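You operate a simulated robot arm through the tools that you are given. There is no shell and no other tool.

Carry out the task below with a simulated two-armed robot. There is one attempt and no reset: what you move stays moved.

TASK
Hold the red banded bowl on the chair side of the packing table steady with one hand and put the tube from the waist high shelf of the steel shelving in it with the other.
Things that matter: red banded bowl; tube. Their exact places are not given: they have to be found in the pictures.

Only the result counts: the job must be done as asked and must still hold three seconds after the hand-in. Knocking over, shifting, dropping, spilling or breaking anything else fails it.

THE ROBOT
Two 6-joint arms with two-finger grippers on one trunk, on a base that moves. Base frame: it is fixed to the floor where the robot stands at the start and does not move with it; the origin is under the middle of the robot, x ahead of it, y to its left, z up. Lengths are in m, angles in rad, forces in N, time in s.
The left shoulder is at the start at [0.03, 0.178, 0.938], the right one opposite. With the tool pointing down near the work surface each hand reaches from about 0.1 to 0.84 m from the robot's upright axis, wherever it stands, measured 20 degrees to its own side. Places, roughly: red banded bowl [1, -1.5, 1]; tube [-1.5, -1.75, 1]. Payload 2.54 kg a hand.
The tool frame of a hand sits at the grasp point between the pads (the TCP): z along the fingers, y along the line on which they close. The tips reach 0.03 m beyond it. The gripper opens to 0.116 m; its body begins 0.095 m behind the TCP.
Orientation is told as [roll, pitch, yaw] about the base's x, y, z axes, in that order, counted from this pose: with the fingers straight down and closing along the base's y, the tool's x points along the base's -x, its y along +y and its z along -z.

THE INTERFACE
- The arms move only by the tool send_rows. It takes "left_commands", "right_commands" or both (then of equal length, played together; a hand with none holds still); each is a list of rows, each a list of 7 numbers: the shift along the tool's x, y, z in cm, then the turn, a rotation vector about the tool's x, y, z in rad, then the gripper command, from -1 (fully open) to 1 (shut), values between in proportion. In form: [[tx, ty, tz, ax, ay, az, hand], ...]. A call has 1 to 20 rows; each row is the pose to reach, as a shift and turn from the pose commanded when the call began, along the tool's axes at that moment. Rows are played at 5 a second. More than 0.05 m and 0.15 rad between two rows, or a gripper value outside its range, and nothing of the call is played. A pose out of reach is approached as far as the arm can. The call stops where the force on the tool passes 40 N (or 10 N more than at its start, if that is more) or the arm is blocked; 0.2 s more then pass. Each finger travels about 0.153 m/s and halts on what it meets, pressing with about 26 N; the grip force reading is that of the motor and also rises with nothing between the fingers. The clock runs only during rows and for 0.2 s after the last one: add rows that repeat a pose to give the fingers time. The reply holds the time, the measured pose of the TCP, the force on the tool along the base axes, the opening and the grip force, in the units named above and with some noise, with the torque about the TCP (base axes, N m) and any sound that the robot's microphone picked up, and new pictures: "show" is both (left out), scene, wrist or none (wrist: the cameras of the hands that moved).
- Cameras (640 x 400 px; columns grow to the right, rows downward): "scene" is now at [0.0491, 0.013, 1.6662]; the picture's right is [0.18, -0.98, 0.00], its down [-0.71, -0.13, -0.70] and it looks along [0.69, 0.13, -0.72] (base axes); focal length 268 px, centre (320, 200). "left" rides on the left gripper at [0.069, 0.015, -0.122] in its tool frame; the picture's right is [-0.21, 0.98, 0.00], its down [-0.83, -0.18, -0.53] and it looks along [-0.52, -0.11, 0.85] (tool axes); focal length 251 px, centre (320, 200). "right" rides on the right gripper at [0.069, -0.015, -0.122] in its tool frame; the picture's right is [0.21, 0.98, 0.00], its down [-0.83, 0.18, -0.53] and it looks along [-0.52, 0.11, 0.85] (tool axes); focal length 251 px, centre (320, 200).
- slide_trunk(by): moves the trunk up (or, below 0, down) by that many m; the arms and the scene camera ride with it, the base frame stays. It gives what a move gives, with no picture.
- steer(legs): drives the robot by 1 to 6 legs, each [ahead, left, turn to the left] in m, m and rad, along the robot's own axes; the way and the turn of a leg run together, so that a leg with both is an arc; at most 1.5 m and 3.142 rad a leg. The arms and the cameras ride along, it lands a little off, and it stops where it bumps. It gives what a move gives, and a new picture of the scene camera.
- pan_tilt(pan, tilt): turns the head with the scene camera to pan (to the left, within 2.496 rad either way) and tilt (down, from -0.506 to 1.204), counted from straight ahead of the robot. It gives what a move gives, and a new picture of the scene camera.
- measure_at(camera, pixels): for up to 12 pixels [column, row] of the newest picture of that camera ("zoom" is the newest enlarged one), the place [x, y, z] in the base frame of the surface seen there, good to about 0.002 m. It takes no simulated time.
- zoom(camera, box): a new picture of the part [left, top, right, bottom] of that camera's present view, enlarged. It takes no simulated time.
- job_done(): hands the job in; it is judged then, once.

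Open the grippers and draw the arms clear of the work before you hand the job in, unless the task says otherwise.

The tools are called after "Call:" as a command line: name --argument value ..., lists and objects as JSON in quotes. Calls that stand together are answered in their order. send_rows: Moves the arms, as the interface text tells. Its arguments: {"type":"object","properties":{"left_commands":{"type":"array","items":{"type":"array","items":{"type":"number"}}},"right_commands":{"type":"array","items":{"type":"array","items":{"type":"number"}}},"show":{"type":"string","enum":["both","scene","wrist","none"]}},"required":[]} The other tools are called the same way: slide_trunk (by) moves the trunk up or down; steer (legs) drives the base; pan_tilt (pan, tilt) turns the head that bears the scene camera; measure_at (camera, pixels) gives the place of the surface under pixels of a picture; zoom (camera, box) takes an enlarged picture of a part of a camera's view; job_done () hands the job in.

At the start:

```text
time: 0.0
left_eef_pos: [0.5043, 0.2182, 1.1704]
left_tool_rot: [0.0, -0.001, -0.001]
left_contact_force: [0.2, 0.4, -0.6]
left_torque: [0.0, -0.03, 0.03]
left_gripper_width: 0.1164
left_grip_force: 0.1
right_eef_pos: [0.4708, -0.1469, 1.1002]
right_tool_rot: [0.002, -0.001, -0.002]
right_contact_force: [-0.5, -0.4, -1.1]
right_torque: [-0.01, 0.01, 0.05]
right_gripper_width: 0.1163
right_grip_force: 0.0
trunk travel left (down, up): [-0.15, 0.39]
robot x, y, heading: [0.0005, 0.0036, -0.004]
head pan, tilt (commanded): [0.183, 0.799]
```

scene: 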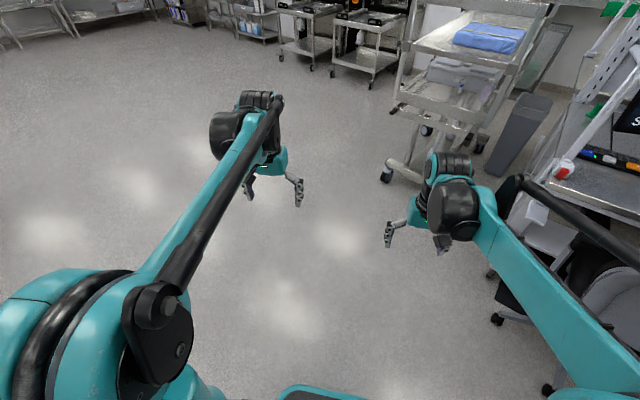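
right: 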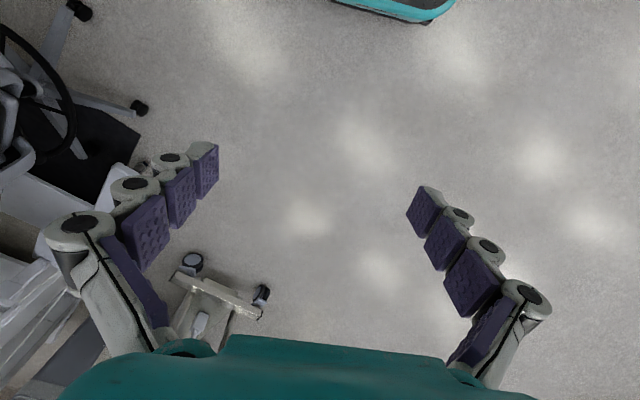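
left: 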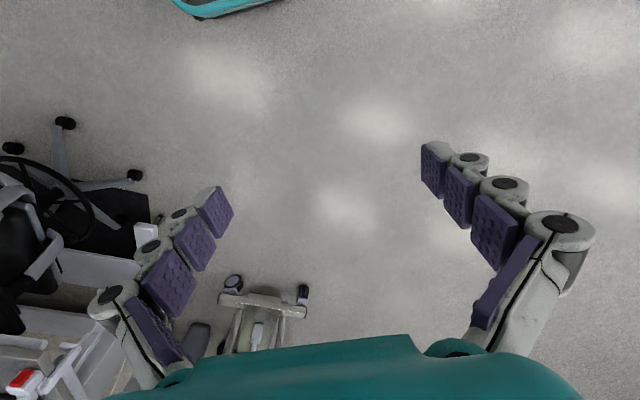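

The scene shows the packing table at the right edge (around 600,150) with a chair. I look right to see the table and the bowl.

Call:
pan_tilt --pan -0.9 --tilt 0.5

```text
time: 1.3
left_eef_pos: [0.5063, 0.2188, 1.1704]
left_tool_rot: [0.0, 0.001, 0.001]
left_contact_force: [0.3, 0.3, 0.8]
left_torque: [-0.03, -0.01, 0.0]
left_gripper_width: 0.116
left_grip_force: 0.0
right_eef_pos: [0.4709, -0.1465, 1.1006]
right_tool_rot: [0.0, -0.001, 0.001]
right_contact_force: [0.4, 0.1, -0.9]
right_torque: [-0.01, 0.01, 0.0]
right_gripper_width: 0.1161
right_grip_force: 0.2
trunk travel left (down, up): [-0.15, 0.39]
robot x, y, heading: [0.0011, -0.0001, 0.001]
head pan, tilt (commanded): [-0.901, 0.499]
```

scene: 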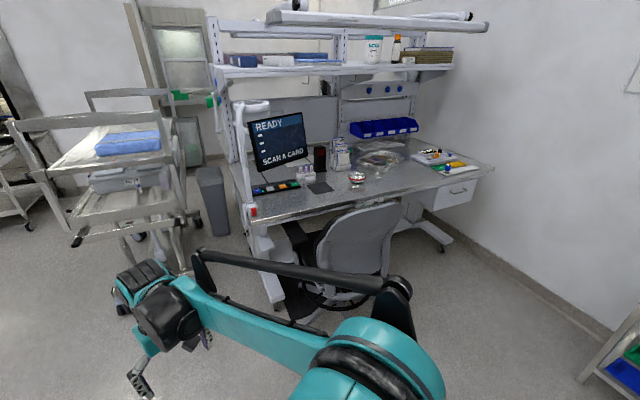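

The packing table is ahead-right, with a small red-banded bowl near (357,178). I zoom in there and measure.

Call:
zoom --camera "scene" --box '[230, 120, 500, 260]'

Call:
measure_at --camera "scene" --pixels '[[357, 178], [310, 208], [255, 220], [490, 168], [385, 157], [433, 155], [360, 230], [460, 168], [300, 195]]'

Call:
pan_tilt --pan -2.2 --tilt 0.5

```text
2.37 times, centred on (365, 190) of scene
```

zoom: 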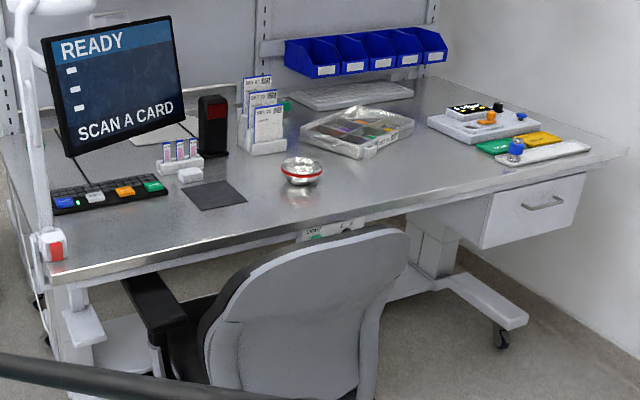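

```text
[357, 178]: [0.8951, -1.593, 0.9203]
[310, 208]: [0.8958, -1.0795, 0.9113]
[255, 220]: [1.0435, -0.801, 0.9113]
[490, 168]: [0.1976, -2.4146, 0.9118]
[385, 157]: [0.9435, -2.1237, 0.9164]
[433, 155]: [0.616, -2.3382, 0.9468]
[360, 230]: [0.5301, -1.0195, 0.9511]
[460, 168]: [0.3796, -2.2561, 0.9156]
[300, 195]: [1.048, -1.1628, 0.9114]
```

```text
time: 2.8
left_eef_pos: [0.5049, 0.2185, 1.1711]
left_tool_rot: [0.0, -0.001, -0.001]
left_contact_force: [-0.2, -0.2, 0.1]
left_torque: [-0.03, 0.01, 0.0]
left_gripper_width: 0.116
left_grip_force: 0.1
right_eef_pos: [0.4733, -0.1463, 1.1008]
right_tool_rot: [0.0, -0.001, 0.0]
right_contact_force: [-1.0, -0.1, -0.3]
right_torque: [0.0, 0.04, 0.02]
right_gripper_width: 0.116
right_grip_force: 0.1
trunk travel left (down, up): [-0.15, 0.39]
robot x, y, heading: [-0.0031, -0.0029, -0.0]
head pan, tilt (commanded): [-2.201, 0.499]
```

scene: 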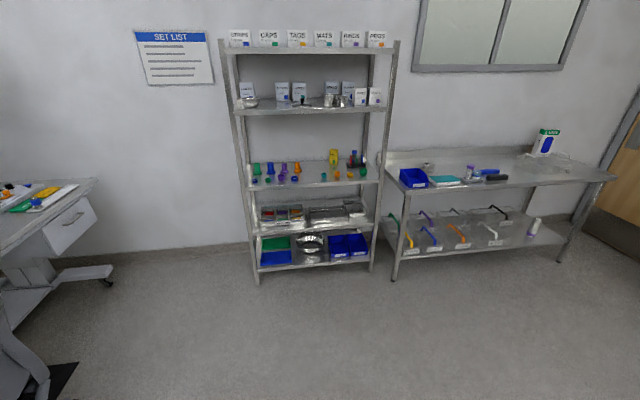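

The steel shelving stands at (310,150). I zoom on its shelves to find the tube.

Call:
zoom --camera "scene" --box '[220, 130, 400, 240]'

Call:
measure_at --camera "scene" --pixels '[[250, 186], [380, 182], [320, 183], [320, 113], [320, 230], [320, 268], [256, 172], [355, 158], [333, 158], [285, 170], [323, 176], [364, 172]]'

```text
3.56 times, centred on (310, 185) of scene
```

zoom: 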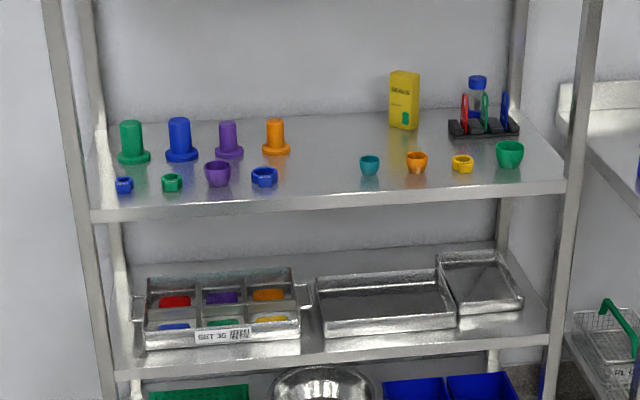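

```text
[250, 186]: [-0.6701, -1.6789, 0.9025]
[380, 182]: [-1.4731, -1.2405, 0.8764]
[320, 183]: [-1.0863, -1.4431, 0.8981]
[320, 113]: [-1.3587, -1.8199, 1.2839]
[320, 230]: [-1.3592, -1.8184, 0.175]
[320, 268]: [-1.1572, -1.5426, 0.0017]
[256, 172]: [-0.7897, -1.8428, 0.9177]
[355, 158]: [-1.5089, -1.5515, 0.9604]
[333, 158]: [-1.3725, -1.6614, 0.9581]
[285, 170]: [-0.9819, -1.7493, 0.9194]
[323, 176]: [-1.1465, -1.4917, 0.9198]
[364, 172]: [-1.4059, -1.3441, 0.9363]
```

The waist-high shelf (z≈0.90) holds a black rack with a blue-capped tube near zoom (477,100). I turn towards the shelving and drive part of the way for a better look.

Call:
steer --legs '[[0, 0, -2.086]]'

Call:
pan_tilt --pan 0 --tilt 0.5

```text
time: 8.2
left_eef_pos: [-0.0651, -0.5466, 1.1704]
left_tool_rot: [0.0, 0.001, -2.099]
left_contact_force: [0.3, 0.2, -0.5]
left_torque: [0.03, 0.02, -0.03]
left_gripper_width: 0.1161
left_grip_force: 0.0
right_eef_pos: [-0.3645, -0.3336, 1.1002]
right_tool_rot: [0.0, -0.001, -2.096]
right_contact_force: [0.6, 0.7, -0.4]
right_torque: [0.0, 0.03, 0.04]
right_gripper_width: 0.116
right_grip_force: 0.0
trunk travel left (down, up): [-0.15, 0.39]
robot x, y, heading: [-0.001, 0.0034, -2.101]
head pan, tilt (commanded): [-2.201, 0.499]
```

scene: 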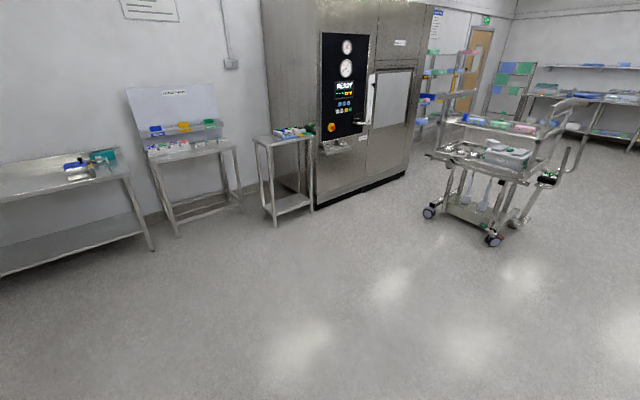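

```text
time: 10.3
left_eef_pos: [-0.0651, -0.5466, 1.1714]
left_tool_rot: [0.0, 0.0, -2.097]
left_contact_force: [0.1, 0.0, -0.9]
left_torque: [0.03, 0.0, 0.02]
left_gripper_width: 0.1162
left_grip_force: 0.1
right_eef_pos: [-0.3647, -0.3344, 1.1006]
right_tool_rot: [0.001, 0.0, -2.098]
right_contact_force: [1.6, -0.1, 0.9]
right_torque: [-0.03, 0.01, -0.01]
right_gripper_width: 0.1161
right_grip_force: 0.0
trunk travel left (down, up): [-0.15, 0.39]
robot x, y, heading: [-0.0017, -0.0025, -2.098]
head pan, tilt (commanded): [0.0, 0.499]
```

scene: 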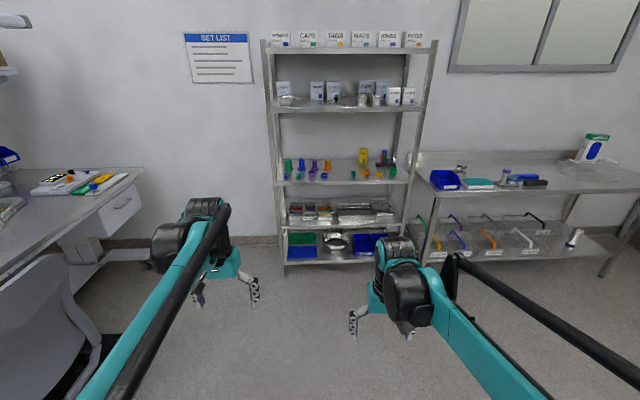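

I zoom on the waist-high shelf (about 280–415, 140–190) to identify the tube.

Call:
zoom --camera "scene" --box '[340, 130, 420, 190]'

Call:
zoom --camera "scene" --box '[265, 70, 425, 190]'

```text
6.67 times, centred on (380, 160) of scene
```

zoom: 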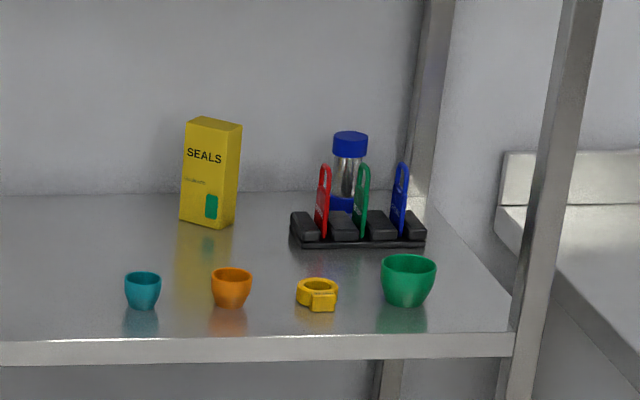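

```text
3.33 times, centred on (345, 130) of scene
```

zoom: 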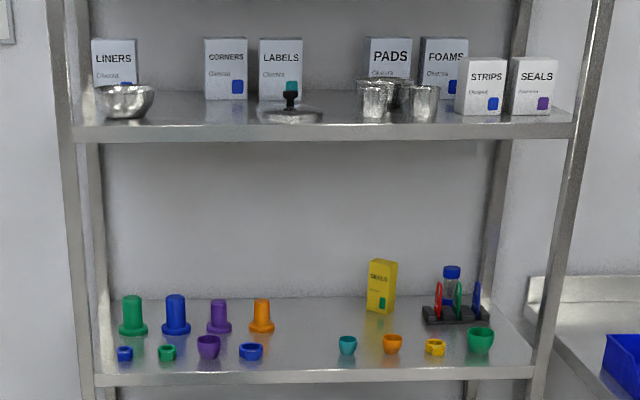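

The tube (clear cylinder with blue cap and blue foot) stands behind the tag rack. I measure the tube, rack, tags and shelf around it.

Call:
zoom --camera "scene" --box '[370, 140, 402, 170]'

Call:
measure_at --camera "scene" --pixels '[[381, 150], [382, 156], [379, 157], [385, 158], [390, 157], [391, 163], [360, 155], [365, 155], [391, 172], [350, 183], [378, 173], [398, 110]]'

```text
13.33 times, centred on (386, 155) of scene
```

zoom: 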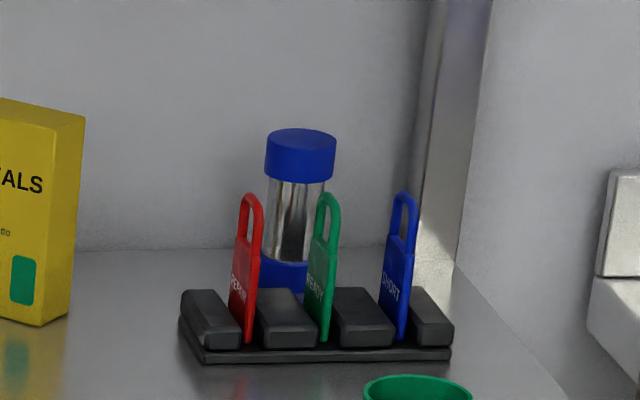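

```text
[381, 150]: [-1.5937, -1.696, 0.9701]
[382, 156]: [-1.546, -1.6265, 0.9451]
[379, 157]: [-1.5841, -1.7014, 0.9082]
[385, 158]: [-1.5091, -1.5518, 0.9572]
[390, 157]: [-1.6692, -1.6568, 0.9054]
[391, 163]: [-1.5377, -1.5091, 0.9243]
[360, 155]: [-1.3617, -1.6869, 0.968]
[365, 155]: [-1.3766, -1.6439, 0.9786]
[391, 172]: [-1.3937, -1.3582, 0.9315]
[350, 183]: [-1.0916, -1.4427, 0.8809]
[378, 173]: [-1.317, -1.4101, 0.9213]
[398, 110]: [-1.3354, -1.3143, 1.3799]
```

Call:
measure_at --camera "zoom" --pixels '[[300, 150], [300, 135], [270, 150], [333, 150], [290, 215], [285, 275], [260, 275], [250, 200], [325, 200], [403, 200], [200, 350], [440, 350]]'

```text
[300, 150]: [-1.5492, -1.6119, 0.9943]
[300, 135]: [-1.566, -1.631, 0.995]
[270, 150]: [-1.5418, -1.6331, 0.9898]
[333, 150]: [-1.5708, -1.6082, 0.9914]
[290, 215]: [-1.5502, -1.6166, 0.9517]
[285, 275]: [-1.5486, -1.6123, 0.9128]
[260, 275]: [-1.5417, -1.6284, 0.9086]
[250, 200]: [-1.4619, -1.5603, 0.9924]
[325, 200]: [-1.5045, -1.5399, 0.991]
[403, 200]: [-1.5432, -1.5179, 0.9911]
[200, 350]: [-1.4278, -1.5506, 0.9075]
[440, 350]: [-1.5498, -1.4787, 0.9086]
```

The tube is ~0.095 m high, ~0.037 m thick at about (-1.56,-1.63), behind the tags. I measure the upper shelf's edge and the clearances around.

Call:
measure_at --camera "scene" --pixels '[[340, 107], [340, 110], [340, 113], [340, 116], [340, 179], [340, 182], [340, 186], [380, 145], [340, 130], [410, 182], [415, 140], [402, 140]]'

Call:
zoom --camera "scene" --box '[320, 180, 480, 360]'

```text
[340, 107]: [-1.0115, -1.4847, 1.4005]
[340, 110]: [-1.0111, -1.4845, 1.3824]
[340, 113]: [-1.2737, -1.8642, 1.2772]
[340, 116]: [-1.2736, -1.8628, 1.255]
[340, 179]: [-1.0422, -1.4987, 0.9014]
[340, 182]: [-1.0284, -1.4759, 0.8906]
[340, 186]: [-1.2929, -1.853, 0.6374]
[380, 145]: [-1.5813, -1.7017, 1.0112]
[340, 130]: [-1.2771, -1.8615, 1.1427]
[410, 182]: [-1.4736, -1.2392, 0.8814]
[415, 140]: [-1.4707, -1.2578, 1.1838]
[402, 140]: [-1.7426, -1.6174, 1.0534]
```

```text
2.22 times, centred on (400, 270) of scene
```

zoom: 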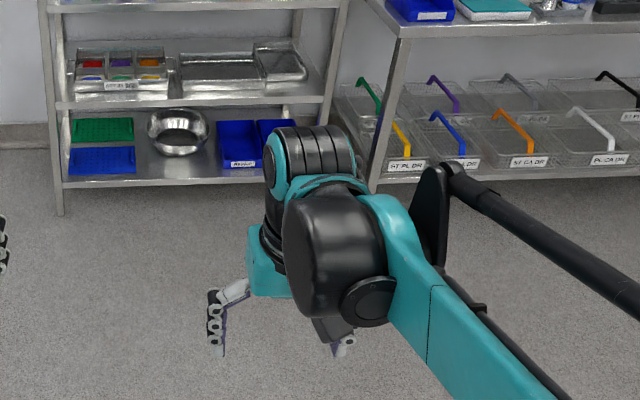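

The gap between the shelves is about 0.47 m (0.90 to ~1.37). I measure the wrist parts of the right arm to know its bulk above the TCP.

Call:
measure_at --camera "scene" --pixels '[[395, 242], [408, 250], [405, 275], [405, 295], [405, 315], [380, 250], [380, 300], [440, 310], [448, 265], [353, 320], [410, 330], [440, 270]]'

Call:
zoom --camera "scene" --box '[140, 180, 280, 320]'

```text
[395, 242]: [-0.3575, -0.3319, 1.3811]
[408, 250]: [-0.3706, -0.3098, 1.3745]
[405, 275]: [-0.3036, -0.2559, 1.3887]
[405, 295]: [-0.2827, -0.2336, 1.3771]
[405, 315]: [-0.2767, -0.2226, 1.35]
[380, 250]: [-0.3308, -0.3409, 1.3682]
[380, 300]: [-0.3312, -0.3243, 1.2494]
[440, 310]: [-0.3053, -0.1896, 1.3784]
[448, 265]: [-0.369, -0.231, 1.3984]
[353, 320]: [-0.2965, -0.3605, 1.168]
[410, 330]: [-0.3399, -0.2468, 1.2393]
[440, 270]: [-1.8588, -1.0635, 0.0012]
```

```text
2.86 times, centred on (210, 250) of scene
```

zoom: 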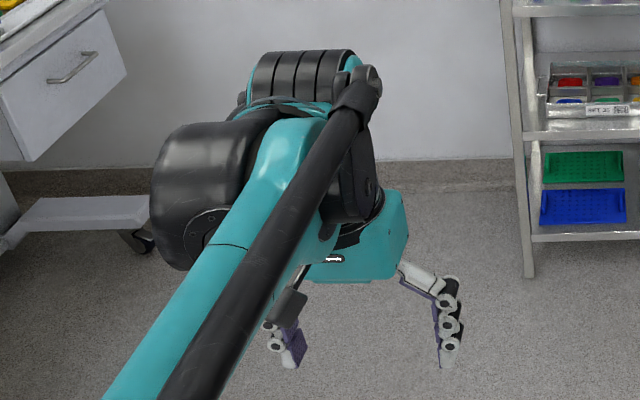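

The right hand will take the tube over the tags with a tilted tool. I first drive to ~1.1 m in front of the shelving for a dry run of the arm pose in free space.

Call:
steer --legs '[[0.65, -0.26, 0.017]]'

```text
time: 14.1
left_eef_pos: [-0.6051, -0.9844, 1.1718]
left_tool_rot: [0.0, 0.001, -2.079]
left_contact_force: [-0.6, 0.5, -1.0]
left_torque: [-0.03, -0.01, 0.01]
left_gripper_width: 0.116
left_grip_force: 0.0
right_eef_pos: [-0.9079, -0.7776, 1.1001]
right_tool_rot: [0.001, 0.001, -2.08]
right_contact_force: [-0.8, -0.1, 0.2]
right_torque: [0.02, -0.02, -0.03]
right_gripper_width: 0.1159
right_grip_force: 0.1
trunk travel left (down, up): [-0.15, 0.39]
robot x, y, heading: [-0.546, -0.4349, -2.081]
head pan, tilt (commanded): [0.0, 0.499]
```

scene: 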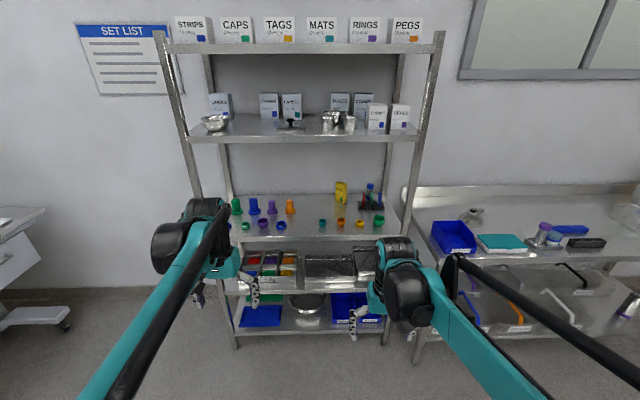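

I zoom on the rack and tube (around 370,195) for a finer measurement from here.

Call:
zoom --camera "scene" --box '[330, 170, 410, 240]'

Call:
measure_at --camera "zoom" --pixels '[[320, 110], [320, 97], [305, 112], [335, 112], [312, 140], [285, 130], [330, 135], [380, 135], [400, 185], [235, 180], [90, 100], [400, 290]]'

Call:
measure_at --camera "scene" --pixels '[[405, 210], [397, 215], [420, 150], [413, 150], [390, 150], [384, 165], [450, 265], [600, 260], [350, 137], [350, 142], [310, 225], [310, 238]]'

```text
5.71 times, centred on (370, 205) of scene
```

zoom: 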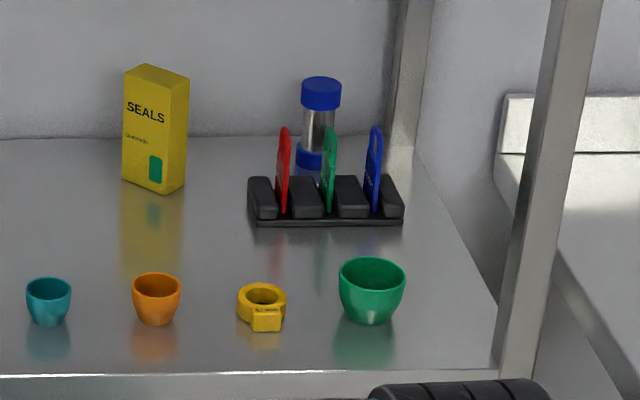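

```text
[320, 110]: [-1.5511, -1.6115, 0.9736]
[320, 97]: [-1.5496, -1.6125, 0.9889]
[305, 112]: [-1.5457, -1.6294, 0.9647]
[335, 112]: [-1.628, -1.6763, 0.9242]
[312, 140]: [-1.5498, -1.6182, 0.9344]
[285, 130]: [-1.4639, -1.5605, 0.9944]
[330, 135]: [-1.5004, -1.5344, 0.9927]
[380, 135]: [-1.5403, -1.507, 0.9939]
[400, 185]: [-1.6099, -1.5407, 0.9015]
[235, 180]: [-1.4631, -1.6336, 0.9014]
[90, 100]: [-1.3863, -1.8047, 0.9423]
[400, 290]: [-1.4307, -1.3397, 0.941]
```

```text
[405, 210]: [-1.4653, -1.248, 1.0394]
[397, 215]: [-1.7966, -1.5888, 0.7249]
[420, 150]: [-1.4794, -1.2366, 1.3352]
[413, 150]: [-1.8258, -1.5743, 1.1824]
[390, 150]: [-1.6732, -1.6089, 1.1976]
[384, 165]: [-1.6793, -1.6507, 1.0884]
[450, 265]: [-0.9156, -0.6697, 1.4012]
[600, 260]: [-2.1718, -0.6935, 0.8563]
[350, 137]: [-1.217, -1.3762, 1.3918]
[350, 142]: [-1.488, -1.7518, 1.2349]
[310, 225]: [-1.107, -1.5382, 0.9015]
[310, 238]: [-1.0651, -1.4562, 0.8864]
```

From here: tube centre ≈(-1.563,-1.628), top 0.996; tags' tops 0.995; upper shelf underside ≈1.37. I now dry-run the right arm pose in free air (forward, to the right, tilted ~35° from vertical) to check reach and bulk.

Call:
send_rows --right_commands '[[-3.14, -1.56, 0.5, 0, -0.061, 0, -0.9], [-6.28, -3.12, 1.0, 0, -0.122, 0, -0.8], [-9.42, -4.68, 1.5, 0, -0.183, 0, -0.7], [-12.56, -6.24, 2.0, 0, -0.244, 0, -0.6], [-15.7, -7.8, 2.5, 0, -0.305, 0, -0.5], [-18.84, -9.36, 3.0, 0, -0.366, 0, -0.4], [-21.98, -10.92, 3.5, 0, -0.427, 0, -0.3], [-25.12, -12.48, 4.0, 0, -0.488, 0, -0.3], [-28.26, -14.04, 4.5, 0, -0.549, 0, -0.3], [-31.4, -15.6, 5.0, 0, -0.61, 0, -0.3], [-31.4, -15.6, 5.0, 0, -0.61, 0, -0.3]]'

```text
time: 16.5
left_eef_pos: [-0.6041, -0.9837, 1.1709]
left_tool_rot: [0.0, -0.001, -2.078]
left_contact_force: [1.0, 0.5, 1.0]
left_torque: [-0.02, 0.0, 0.01]
left_gripper_width: 0.1157
left_grip_force: 0.0
right_eef_pos: [-1.1975, -0.974, 1.0514]
right_tool_rot: [-0.001, -0.61, -2.08]
right_contact_force: [-0.6, 0.5, -0.8]
right_torque: [0.02, -0.02, -0.02]
right_gripper_width: 0.0753
right_grip_force: 0.2
trunk travel left (down, up): [-0.15, 0.39]
robot x, y, heading: [-0.551, -0.4341, -2.083]
head pan, tilt (commanded): [0.0, 0.499]
```

scene: 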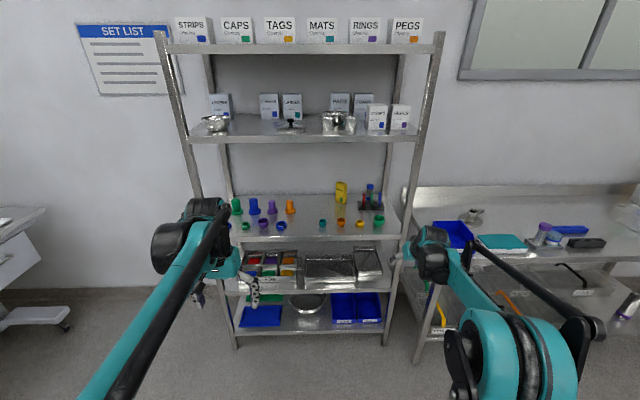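
right: 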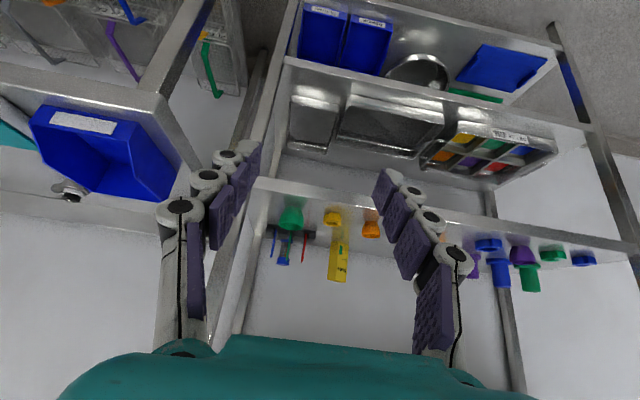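

The pose is reached. I measure the wrist, forearm and elbow in this pose to check clearance to the upper shelf and the post.

Call:
measure_at --camera "scene" --pixels '[[437, 228], [430, 250], [448, 262], [460, 275], [480, 243], [500, 258], [540, 295], [485, 300], [500, 330], [550, 340], [597, 325], [470, 340]]'

Call:
zoom --camera "scene" --box '[380, 210, 620, 400]'

```text
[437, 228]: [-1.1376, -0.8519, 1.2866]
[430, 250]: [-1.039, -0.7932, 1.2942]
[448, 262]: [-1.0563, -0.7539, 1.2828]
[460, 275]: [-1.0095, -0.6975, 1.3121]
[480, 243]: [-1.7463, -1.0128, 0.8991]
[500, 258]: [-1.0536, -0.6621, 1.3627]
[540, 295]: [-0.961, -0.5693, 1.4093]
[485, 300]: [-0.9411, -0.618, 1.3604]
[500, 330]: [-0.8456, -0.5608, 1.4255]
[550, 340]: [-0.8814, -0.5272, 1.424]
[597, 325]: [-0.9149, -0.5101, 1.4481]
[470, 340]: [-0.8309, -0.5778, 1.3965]
```

```text
2.11 times, centred on (500, 305) of scene
```

zoom: 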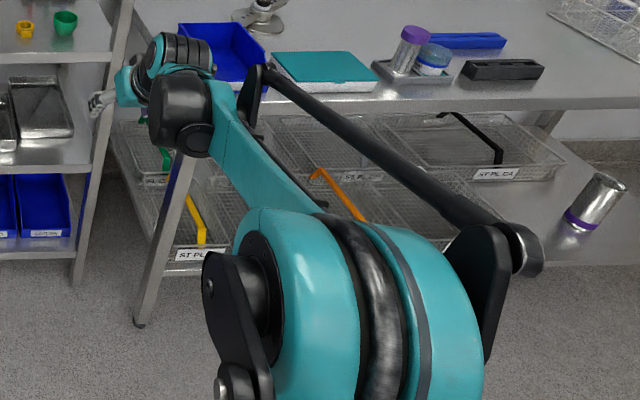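

The forearm rod would be at z≈1.38 at the shelf front, too near the upper shelf. I lower the trunk fully and redo the dry run.

Call:
slide_trunk --by -0.14

Call:
send_rows --right_commands '[[-2.0, 0, -2.87, 0, 0, 0, -0.3], [-4.0, 0, -5.74, 0, 0, 0, -0.3], [-6.0, 0, -8.6, 0, 0, 0, -0.3], [-8.0, 0, -11.5, 0, 0, 0, -0.3], [-8.0, 0, -11.5, 0, 0, 0, -0.3]]' --left_commands '[[5.0, 1.0, 0, 0, 0, 0, -1], [10.0, 2.0, 0, 0, 0, 0, -1], [15.0, 3.0, 0, 0, 0, 0, -1], [20.0, 4.0, 0, 0, 0, 0, -1], [24.0, 5.0, 0, 0, 0, 0, -1]]' --show "scene"

```text
time: 18.2
left_eef_pos: [-0.6054, -0.984, 1.0315]
left_tool_rot: [0.001, 0.001, -2.078]
left_contact_force: [-0.3, 0.1, 0.6]
left_torque: [-0.01, 0.0, -0.02]
left_gripper_width: 0.116
left_grip_force: 0.0
right_eef_pos: [-1.1984, -0.9744, 0.9107]
right_tool_rot: [0.0, -0.612, -2.08]
right_contact_force: [0.4, -0.8, 0.3]
right_torque: [0.0, 0.02, 0.02]
right_gripper_width: 0.0754
right_grip_force: 0.1
trunk travel left (down, up): [-0.01, 0.53]
robot x, y, heading: [-0.548, -0.4363, -2.077]
head pan, tilt (commanded): [0.0, 0.499]
```

```text
refused: row 1 steps farther than a row can; nothing moved
```

The first left row was slightly over 5 cm; I resend with smaller steps.

Call:
send_rows --right_commands '[[-1.6, 0, -2.3, 0, 0, 0, -0.3], [-3.2, 0, -4.6, 0, 0, 0, -0.3], [-4.8, 0, -6.9, 0, 0, 0, -0.3], [-6.4, 0, -9.2, 0, 0, 0, -0.3], [-8.0, 0, -11.5, 0, 0, 0, -0.3], [-8.0, 0, -11.5, 0, 0, 0, -0.3]]' --left_commands '[[4.0, 0.8, 0, 0, 0, 0, -1], [8.0, 1.6, 0, 0, 0, 0, -1], [12.0, 2.4, 0, 0, 0, 0, -1], [16.0, 3.2, 0, 0, 0, 0, -1], [20.0, 4.0, 0, 0, 0, 0, -1], [24.0, 5.0, 0, 0, 0, 0, -1]]' --show "scene"

```text
time: 19.6
left_eef_pos: [-0.4438, -0.7987, 1.0324]
left_tool_rot: [0.0, 0.0, -2.083]
left_contact_force: [-0.4, 0.0, -0.1]
left_torque: [-0.03, 0.01, 0.01]
left_gripper_width: 0.1159
left_grip_force: 0.1
right_eef_pos: [-1.1969, -0.9743, 1.0523]
right_tool_rot: [0.001, -0.612, -2.08]
right_contact_force: [-0.7, 0.2, 0.2]
right_torque: [0.0, -0.01, 0.04]
right_gripper_width: 0.0756
right_grip_force: 0.1
trunk travel left (down, up): [-0.01, 0.53]
robot x, y, heading: [-0.5514, -0.4363, -2.077]
head pan, tilt (commanded): [0.0, 0.499]
```

scene: 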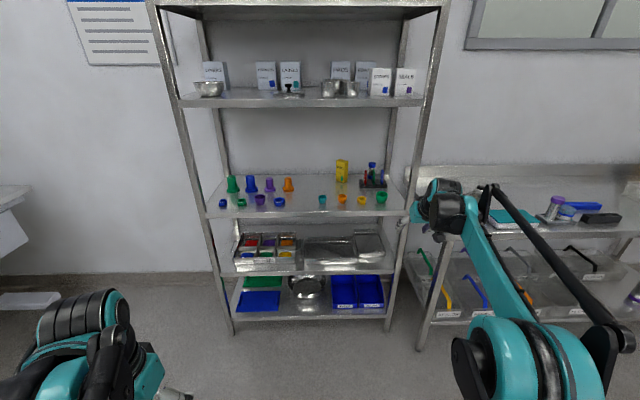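

Trunk is lowered and the pose holds. I measure the forearm, rod and elbow again.

Call:
measure_at --camera "scene" --pixels '[[437, 183], [443, 200], [462, 205], [487, 190], [500, 208], [520, 233], [550, 270], [607, 330], [495, 270], [490, 330], [545, 330], [465, 350]]'

```text
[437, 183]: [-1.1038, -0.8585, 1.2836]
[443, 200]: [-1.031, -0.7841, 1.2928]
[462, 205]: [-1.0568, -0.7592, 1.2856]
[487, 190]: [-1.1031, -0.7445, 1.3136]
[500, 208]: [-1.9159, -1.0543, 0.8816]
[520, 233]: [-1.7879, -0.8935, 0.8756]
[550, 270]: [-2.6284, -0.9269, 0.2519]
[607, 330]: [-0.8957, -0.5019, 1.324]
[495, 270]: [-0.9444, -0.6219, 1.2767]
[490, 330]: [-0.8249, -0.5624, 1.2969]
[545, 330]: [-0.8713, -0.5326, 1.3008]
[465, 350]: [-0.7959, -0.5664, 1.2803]
```

With the trunk down the rod stays at z≈1.32, clear of the upper shelf. I retract the right hand (and the left a bit more) before driving up to the shelving.

Call:
send_rows --right_commands '[[3.42, 1.0, -2.39, 0, 0, 0, -0.3], [6.85, 2.0, -4.78, 0, 0, 0, -0.3], [10.27, 3.0, -7.16, 0, 0, 0, -0.3], [13.7, 4.0, -9.55, 0, 0, 0, -0.3], [17.1, 5.0, -11.94, 0, 0, 0, -0.3], [20.5, 6.0, -14.3, 0, 0, 0, -0.3], [23.97, 7.0, -16.7, 0, 0, 0, -0.3], [27.4, 8.0, -19.1, 0, 0, 0, -0.3], [27.4, 8.0, -19.1, 0, 0, 0, -0.3]]' --left_commands '[[1, 0, 0, 0, 0, 0, -1], [2, 0, 0, 0, 0, 0, -1], [3, 0, 0, 0, 0, 0, -1], [4, 0, 0, 0, 0, 0, -1], [5, 0, 0, 0, 0, 0, -1], [6, 0, 0, 0, 0, 0, -1], [6, 0, 0, 0, 0, 0, -1], [6, 0, 0, 0, 0, 0, -1], [6, 0, 0, 0, 0, 0, -1]]' --show "scene"

```text
time: 21.6
left_eef_pos: [-0.4145, -0.7467, 1.0302]
left_tool_rot: [0.0, 0.0, -2.079]
left_contact_force: [0.4, 0.0, 0.1]
left_torque: [0.01, -0.03, 0.02]
left_gripper_width: 0.116
left_grip_force: 0.0
right_eef_pos: [-0.9652, -0.7228, 1.0512]
right_tool_rot: [0.0, -0.609, -2.083]
right_contact_force: [0.8, 0.0, 0.4]
right_torque: [-0.05, 0.03, 0.0]
right_gripper_width: 0.0754
right_grip_force: 0.1
trunk travel left (down, up): [-0.01, 0.53]
robot x, y, heading: [-0.5521, -0.437, -2.085]
head pan, tilt (commanded): [0.0, 0.499]
```

scene: 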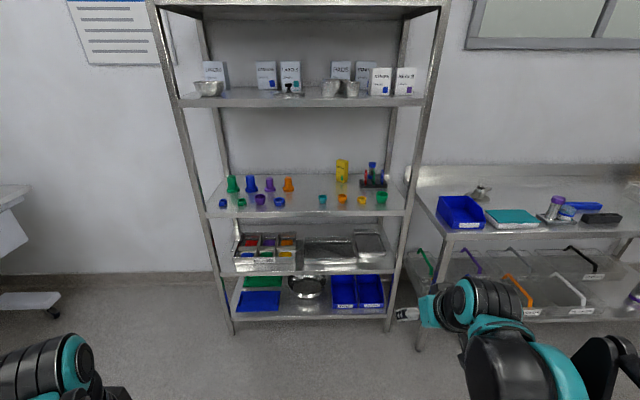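

Now I drive toward the shelving, in two legs with the arms held back.

Call:
steer --legs '[[0.5, 0.03, 0.002]]'

```text
time: 24.5
left_eef_pos: [-0.6322, -1.199, 1.0312]
left_tool_rot: [0.0, 0.0, -2.08]
left_contact_force: [-0.2, 0.3, -0.2]
left_torque: [0.03, 0.0, 0.0]
left_gripper_width: 0.1161
left_grip_force: 0.1
right_eef_pos: [-1.1822, -1.175, 1.0497]
right_tool_rot: [0.0, -0.609, -2.08]
right_contact_force: [-0.5, 0.4, 0.5]
right_torque: [0.0, 0.0, 0.01]
right_gripper_width: 0.0753
right_grip_force: 0.1
trunk travel left (down, up): [-0.01, 0.53]
robot x, y, heading: [-0.7651, -0.8884, -2.084]
head pan, tilt (commanded): [0.0, 0.499]
```

scene: 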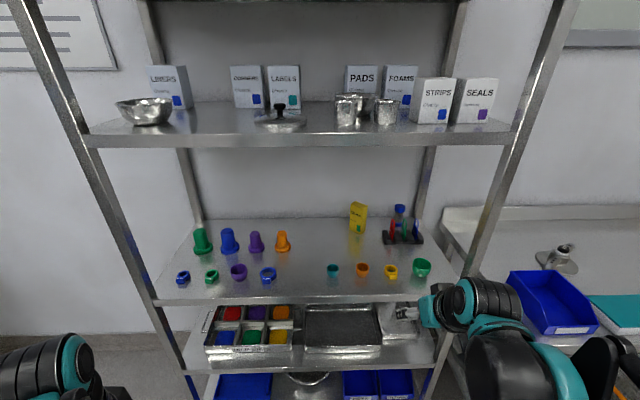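

I measure the tube, tags, posts and upper shelf more accurately from this closer view.

Call:
zoom --camera "scene" --box '[340, 190, 450, 290]'

Call:
measure_at --camera "zoom" --pixels '[[350, 87], [350, 100], [330, 85], [370, 85], [348, 120], [305, 130], [367, 130], [410, 150]]'

Call:
measure_at --camera "scene" --pixels '[[350, 143], [350, 140], [500, 145], [520, 80], [478, 265], [420, 200], [428, 170], [422, 262]]'

```text
4.00 times, centred on (395, 240) of scene
```

zoom: 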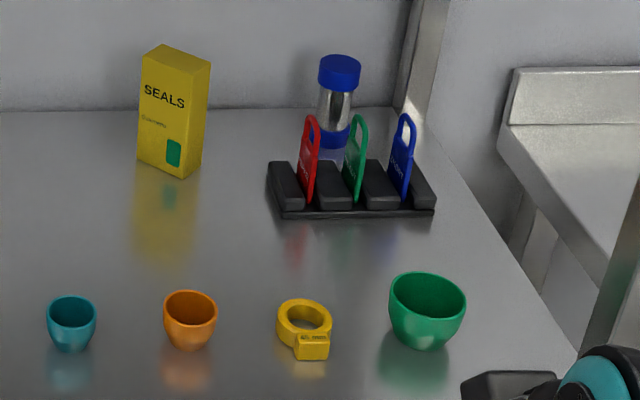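

```text
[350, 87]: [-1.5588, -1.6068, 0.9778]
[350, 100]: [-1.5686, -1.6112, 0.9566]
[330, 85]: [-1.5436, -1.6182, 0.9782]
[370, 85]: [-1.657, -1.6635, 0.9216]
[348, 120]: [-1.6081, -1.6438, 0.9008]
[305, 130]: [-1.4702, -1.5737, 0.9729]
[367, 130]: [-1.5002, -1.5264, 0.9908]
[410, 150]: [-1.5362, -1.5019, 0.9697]
```

```text
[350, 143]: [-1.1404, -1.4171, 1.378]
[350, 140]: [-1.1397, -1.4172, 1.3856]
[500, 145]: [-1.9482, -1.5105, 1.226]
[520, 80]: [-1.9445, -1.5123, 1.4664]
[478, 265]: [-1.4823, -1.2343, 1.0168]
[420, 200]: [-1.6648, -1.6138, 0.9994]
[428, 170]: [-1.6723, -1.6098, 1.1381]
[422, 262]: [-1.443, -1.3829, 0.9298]
```

I take more points on the cap (zoom 318–361, rows 55–90) to fix its centre.

Call:
measure_at --camera "zoom" --pixels '[[340, 60], [340, 66], [328, 62], [352, 62], [340, 80], [325, 78], [355, 78], [340, 88], [335, 105], [330, 135], [340, 140], [322, 110]]'

```text
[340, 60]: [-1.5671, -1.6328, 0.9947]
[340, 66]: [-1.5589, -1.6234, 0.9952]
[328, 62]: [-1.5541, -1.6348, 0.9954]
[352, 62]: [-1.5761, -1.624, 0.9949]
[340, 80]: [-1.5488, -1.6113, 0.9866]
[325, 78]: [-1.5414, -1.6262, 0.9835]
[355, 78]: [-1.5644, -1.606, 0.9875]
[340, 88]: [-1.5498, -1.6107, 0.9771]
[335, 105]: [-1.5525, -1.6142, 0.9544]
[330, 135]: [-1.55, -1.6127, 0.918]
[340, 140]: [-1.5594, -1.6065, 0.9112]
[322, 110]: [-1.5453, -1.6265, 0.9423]
```

The cap centre is (-1.563,-1.628), radius ≈0.02. I drive the last 0.25 m up to the shelving.

Call:
steer --legs '[[0.24, 0.0, 0.003]]'

```text
time: 26.3
left_eef_pos: [-0.7487, -1.4093, 1.0291]
left_tool_rot: [0.0, 0.001, -2.075]
left_contact_force: [-0.4, 0.3, 1.3]
left_torque: [0.04, -0.02, 0.01]
left_gripper_width: 0.116
left_grip_force: 0.0
right_eef_pos: [-1.2979, -1.3873, 1.0504]
right_tool_rot: [-0.001, -0.609, -2.076]
right_contact_force: [-0.5, 0.0, -0.1]
right_torque: [0.04, -0.03, 0.0]
right_gripper_width: 0.0756
right_grip_force: 0.1
trunk travel left (down, up): [-0.01, 0.53]
robot x, y, heading: [-0.884, -1.0943, -2.077]
head pan, tilt (commanded): [0.0, 0.499]
```

scene: 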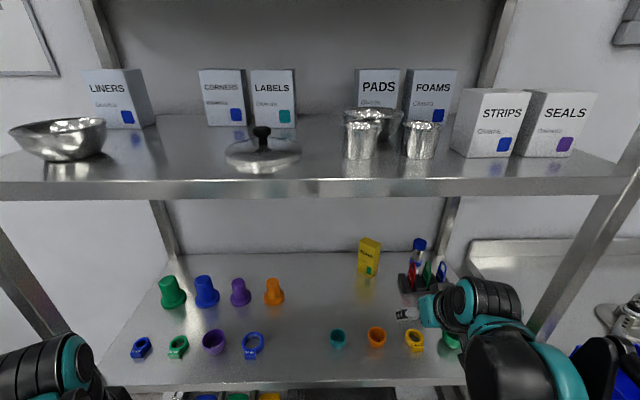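

The robot stands at the shelf; right TCP is at n just inside the front edge at z 1.05, clear of the post. I extend the right hand partway in over the front cups, slightly higher.

Call:
send_rows --right_commands '[[-2.85, -1.13, 1.74, 0, 0, 0, -0.3], [-5.7, -2.27, 3.49, 0, 0, 0, -0.3], [-8.55, -3.4, 5.23, 0, 0, 0, -0.3], [-11.4, -4.53, 6.97, 0, 0, 0, -0.3], [-14.24, -5.67, 8.72, 0, 0, 0, -0.3], [-17.09, -6.8, 10.46, 0, 0, 0, -0.3], [-17.09, -6.8, 10.46, 0, 0, 0, -0.3]]'

```text
time: 27.9
left_eef_pos: [-0.7485, -1.4079, 1.0298]
left_tool_rot: [-0.001, 0.001, -2.074]
left_contact_force: [-0.1, 0.2, 0.3]
left_torque: [0.0, 0.03, -0.02]
left_gripper_width: 0.116
left_grip_force: 0.1
right_eef_pos: [-1.4557, -1.5302, 1.0636]
right_tool_rot: [-0.002, -0.611, -2.075]
right_contact_force: [0.4, 0.3, -0.6]
right_torque: [0.01, 0.04, 0.02]
right_gripper_width: 0.0755
right_grip_force: 0.0
trunk travel left (down, up): [-0.01, 0.53]
robot x, y, heading: [-0.8852, -1.096, -2.077]
head pan, tilt (commanded): [0.0, 0.499]
```

scene: 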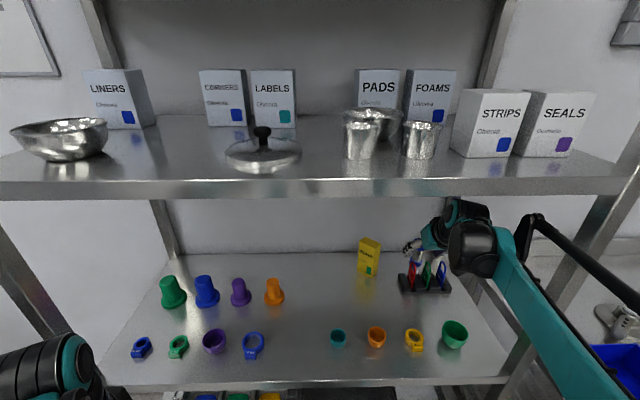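
right: 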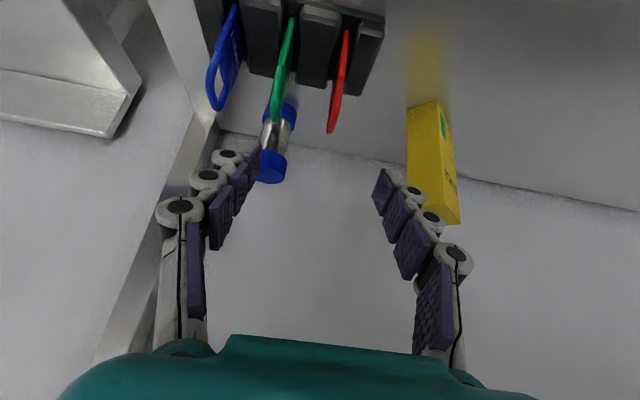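

The hand is inside over the rack; in the wrist picture the tube cap is at (273,166) ahead. I check the rod's clearance to the front-right post and the upper shelf.

Call:
zoom --camera "scene" --box '[380, 160, 640, 330]'

Call:
measure_at --camera "scene" --pixels '[[467, 200], [475, 208], [487, 225], [530, 220], [545, 225], [575, 250], [610, 285], [570, 300], [585, 250], [600, 220], [560, 300], [620, 180]]'

```text
2.35 times, centred on (510, 245) of scene
```

zoom: 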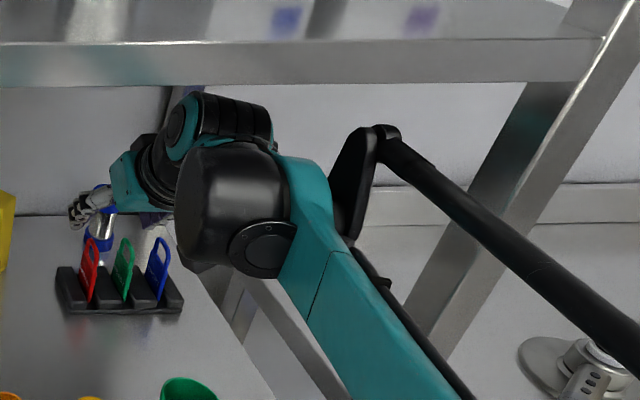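

```text
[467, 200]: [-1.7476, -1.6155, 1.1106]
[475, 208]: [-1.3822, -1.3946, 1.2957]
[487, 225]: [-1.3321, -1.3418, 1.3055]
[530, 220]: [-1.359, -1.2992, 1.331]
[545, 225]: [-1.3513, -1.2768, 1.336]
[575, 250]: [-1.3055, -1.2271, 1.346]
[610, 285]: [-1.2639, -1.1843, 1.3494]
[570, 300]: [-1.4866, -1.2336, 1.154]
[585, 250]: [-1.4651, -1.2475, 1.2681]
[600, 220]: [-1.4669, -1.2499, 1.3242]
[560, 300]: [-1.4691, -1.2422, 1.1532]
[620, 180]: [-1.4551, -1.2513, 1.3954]
```

Clearances are fine (rod top ~1.345 vs shelf 1.375; post 5+ cm away). I verify the cap's place through the wrist camera before going on.

Call:
measure_at --camera "right" --pixels '[[272, 172], [265, 160], [283, 160], [275, 150], [290, 112], [222, 90], [292, 30], [335, 120], [440, 130], [455, 200]]'

Call:
zoom --camera "right" --box '[180, 0, 420, 220]'

```text
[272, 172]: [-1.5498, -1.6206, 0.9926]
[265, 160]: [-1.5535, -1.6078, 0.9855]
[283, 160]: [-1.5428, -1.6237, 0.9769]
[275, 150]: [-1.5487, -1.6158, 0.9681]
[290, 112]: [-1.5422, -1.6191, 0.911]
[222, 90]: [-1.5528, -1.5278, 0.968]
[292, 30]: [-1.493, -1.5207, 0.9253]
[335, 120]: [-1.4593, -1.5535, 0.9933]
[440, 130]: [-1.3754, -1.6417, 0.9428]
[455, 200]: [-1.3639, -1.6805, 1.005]
```

```text
1.82 times, centred on (300, 110) of right
```

zoom: 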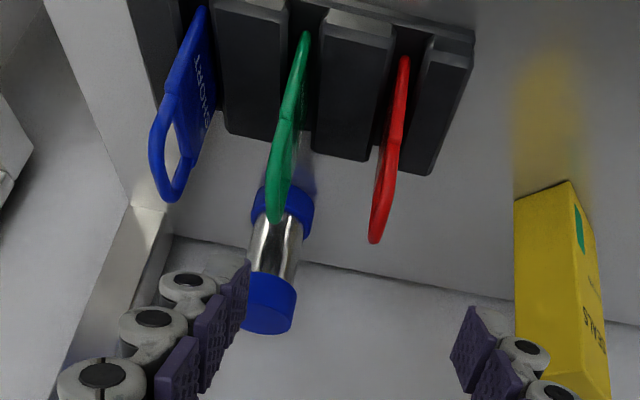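

Wrist camera agrees with the cap position. I move forward to right above the tube, still at z≈1.063.

Call:
send_rows --right_commands '[[-2.81, -1.17, 1.96, 0, 0, 0, -0.3], [-5.63, -2.33, 3.93, 0, 0, 0, -0.3], [-8.44, -3.5, 5.89, 0, 0, 0, -0.3], [-11.25, -4.67, 7.85, 0, 0, 0, -0.3], [-11.25, -4.67, 7.85, 0, 0, 0, -0.3]]'

```text
time: 29.1
left_eef_pos: [-0.748, -1.4077, 1.0301]
left_tool_rot: [0.0, -0.001, -2.076]
left_contact_force: [-0.1, 0.1, 0.0]
left_torque: [0.02, 0.05, -0.01]
left_gripper_width: 0.116
left_grip_force: 0.1
right_eef_pos: [-1.5626, -1.6271, 1.0646]
right_tool_rot: [0.0, -0.611, -2.075]
right_contact_force: [0.6, -0.6, -0.2]
right_torque: [-0.02, 0.0, -0.01]
right_gripper_width: 0.0754
right_grip_force: 0.1
trunk travel left (down, up): [-0.01, 0.53]
robot x, y, heading: [-0.8896, -1.0982, -2.074]
head pan, tilt (commanded): [0.0, 0.499]
```

scene: 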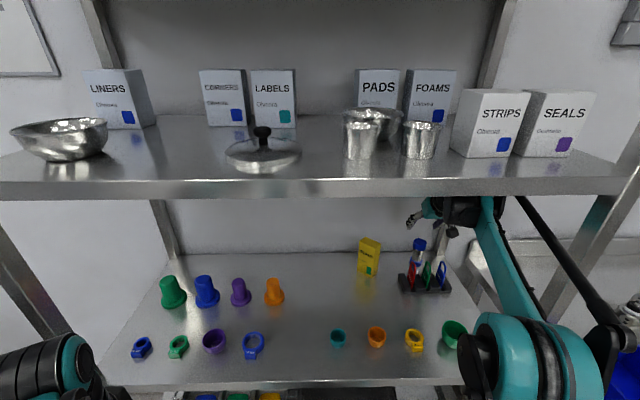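
right: 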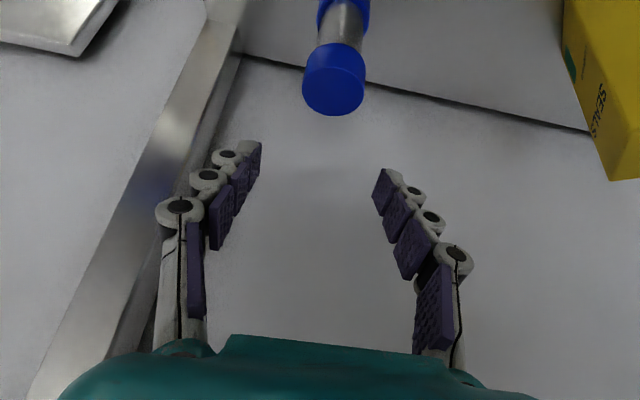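

The tube is centred between the fingers in the wrist view (333,75). I go down straight in small steps, first 5 cm.

Call:
send_rows --right_commands '[[0.72, 0, 1.03, 0, 0, 0, -0.3], [1.43, 0, 2.05, 0, 0, 0, -0.3], [2.15, 0, 3.08, 0, 0, 0, -0.3], [2.86, 0, 4.1, 0, 0, 0, -0.3], [2.86, 0, 4.1, 0, 0, 0, -0.3]]'

```text
time: 30.3
left_eef_pos: [-0.7471, -1.4082, 1.031]
left_tool_rot: [0.0, -0.001, -2.075]
left_contact_force: [-0.1, -0.5, -1.4]
left_torque: [0.0, 0.02, 0.0]
left_gripper_width: 0.1159
left_grip_force: 0.2
right_eef_pos: [-1.5629, -1.6286, 1.0128]
right_tool_rot: [0.0, -0.61, -2.077]
right_contact_force: [-0.1, -0.1, 0.3]
right_torque: [0.0, -0.01, -0.03]
right_gripper_width: 0.0753
right_grip_force: 0.1
trunk travel left (down, up): [-0.01, 0.53]
robot x, y, heading: [-0.8851, -1.0973, -2.076]
head pan, tilt (commanded): [0.0, 0.499]
```

scene: 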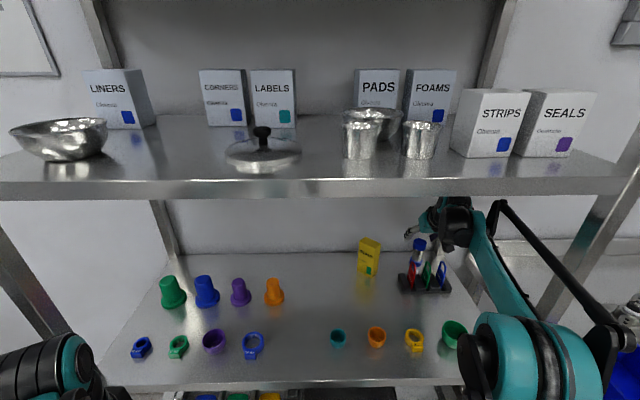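
right: 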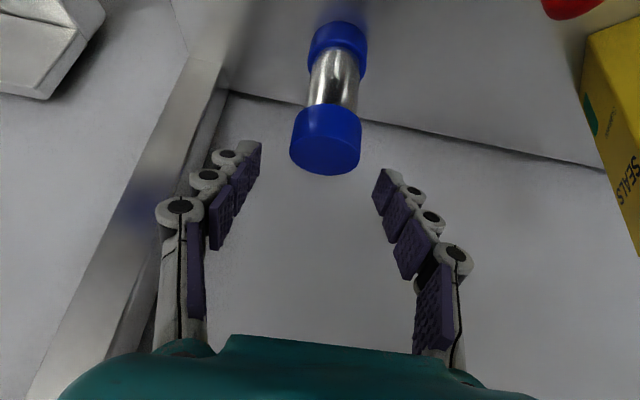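

Still clear, no forces. I go down another 3 cm to the cap's height.

Call:
send_rows --right_commands '[[0.57, 0, 0.82, 0, 0, 0, -0.3], [1.14, 0, 1.64, 0, 0, 0, -0.3], [1.77, 0, 2.54, 0, 0, 0, -0.3], [1.77, 0, 2.54, 0, 0, 0, -0.3]]'

Call:
zoom --camera "scene" --box '[380, 180, 500, 300]'

```text
time: 31.3
left_eef_pos: [-0.7472, -1.4083, 1.0306]
left_tool_rot: [0.001, -0.001, -2.075]
left_contact_force: [0.0, -0.7, 0.5]
left_torque: [-0.01, -0.01, 0.0]
left_gripper_width: 0.1157
left_grip_force: 0.1
right_eef_pos: [-1.563, -1.6269, 0.982]
right_tool_rot: [0.0, -0.611, -2.075]
right_contact_force: [0.6, 0.0, -0.3]
right_torque: [-0.02, -0.03, 0.03]
right_gripper_width: 0.0752
right_grip_force: 0.1
trunk travel left (down, up): [-0.01, 0.53]
robot x, y, heading: [-0.8847, -1.0975, -2.077]
head pan, tilt (commanded): [0.0, 0.499]
```

scene: 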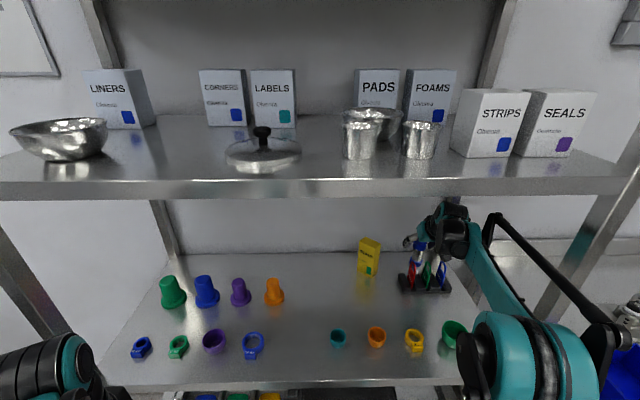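
right: 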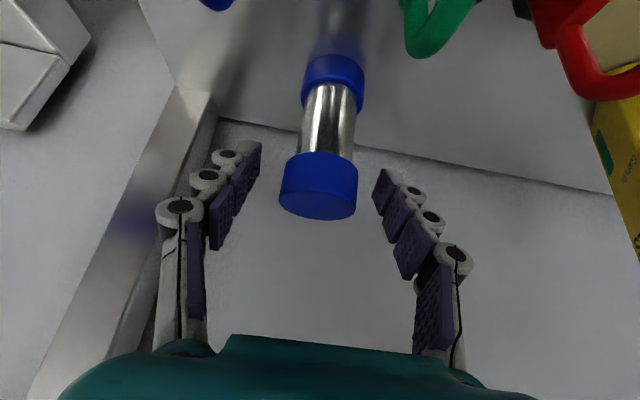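

```text
3.33 times, centred on (440, 240) of scene
```

zoom: 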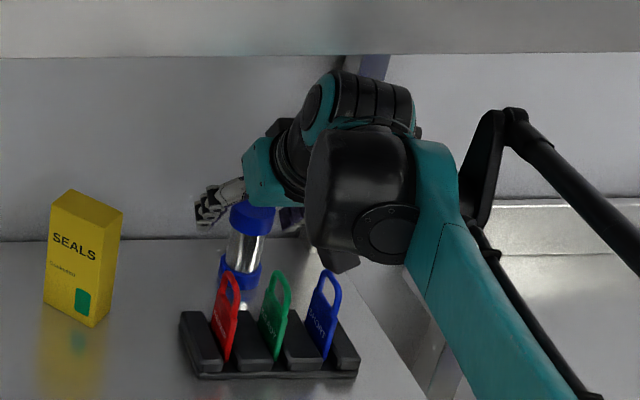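

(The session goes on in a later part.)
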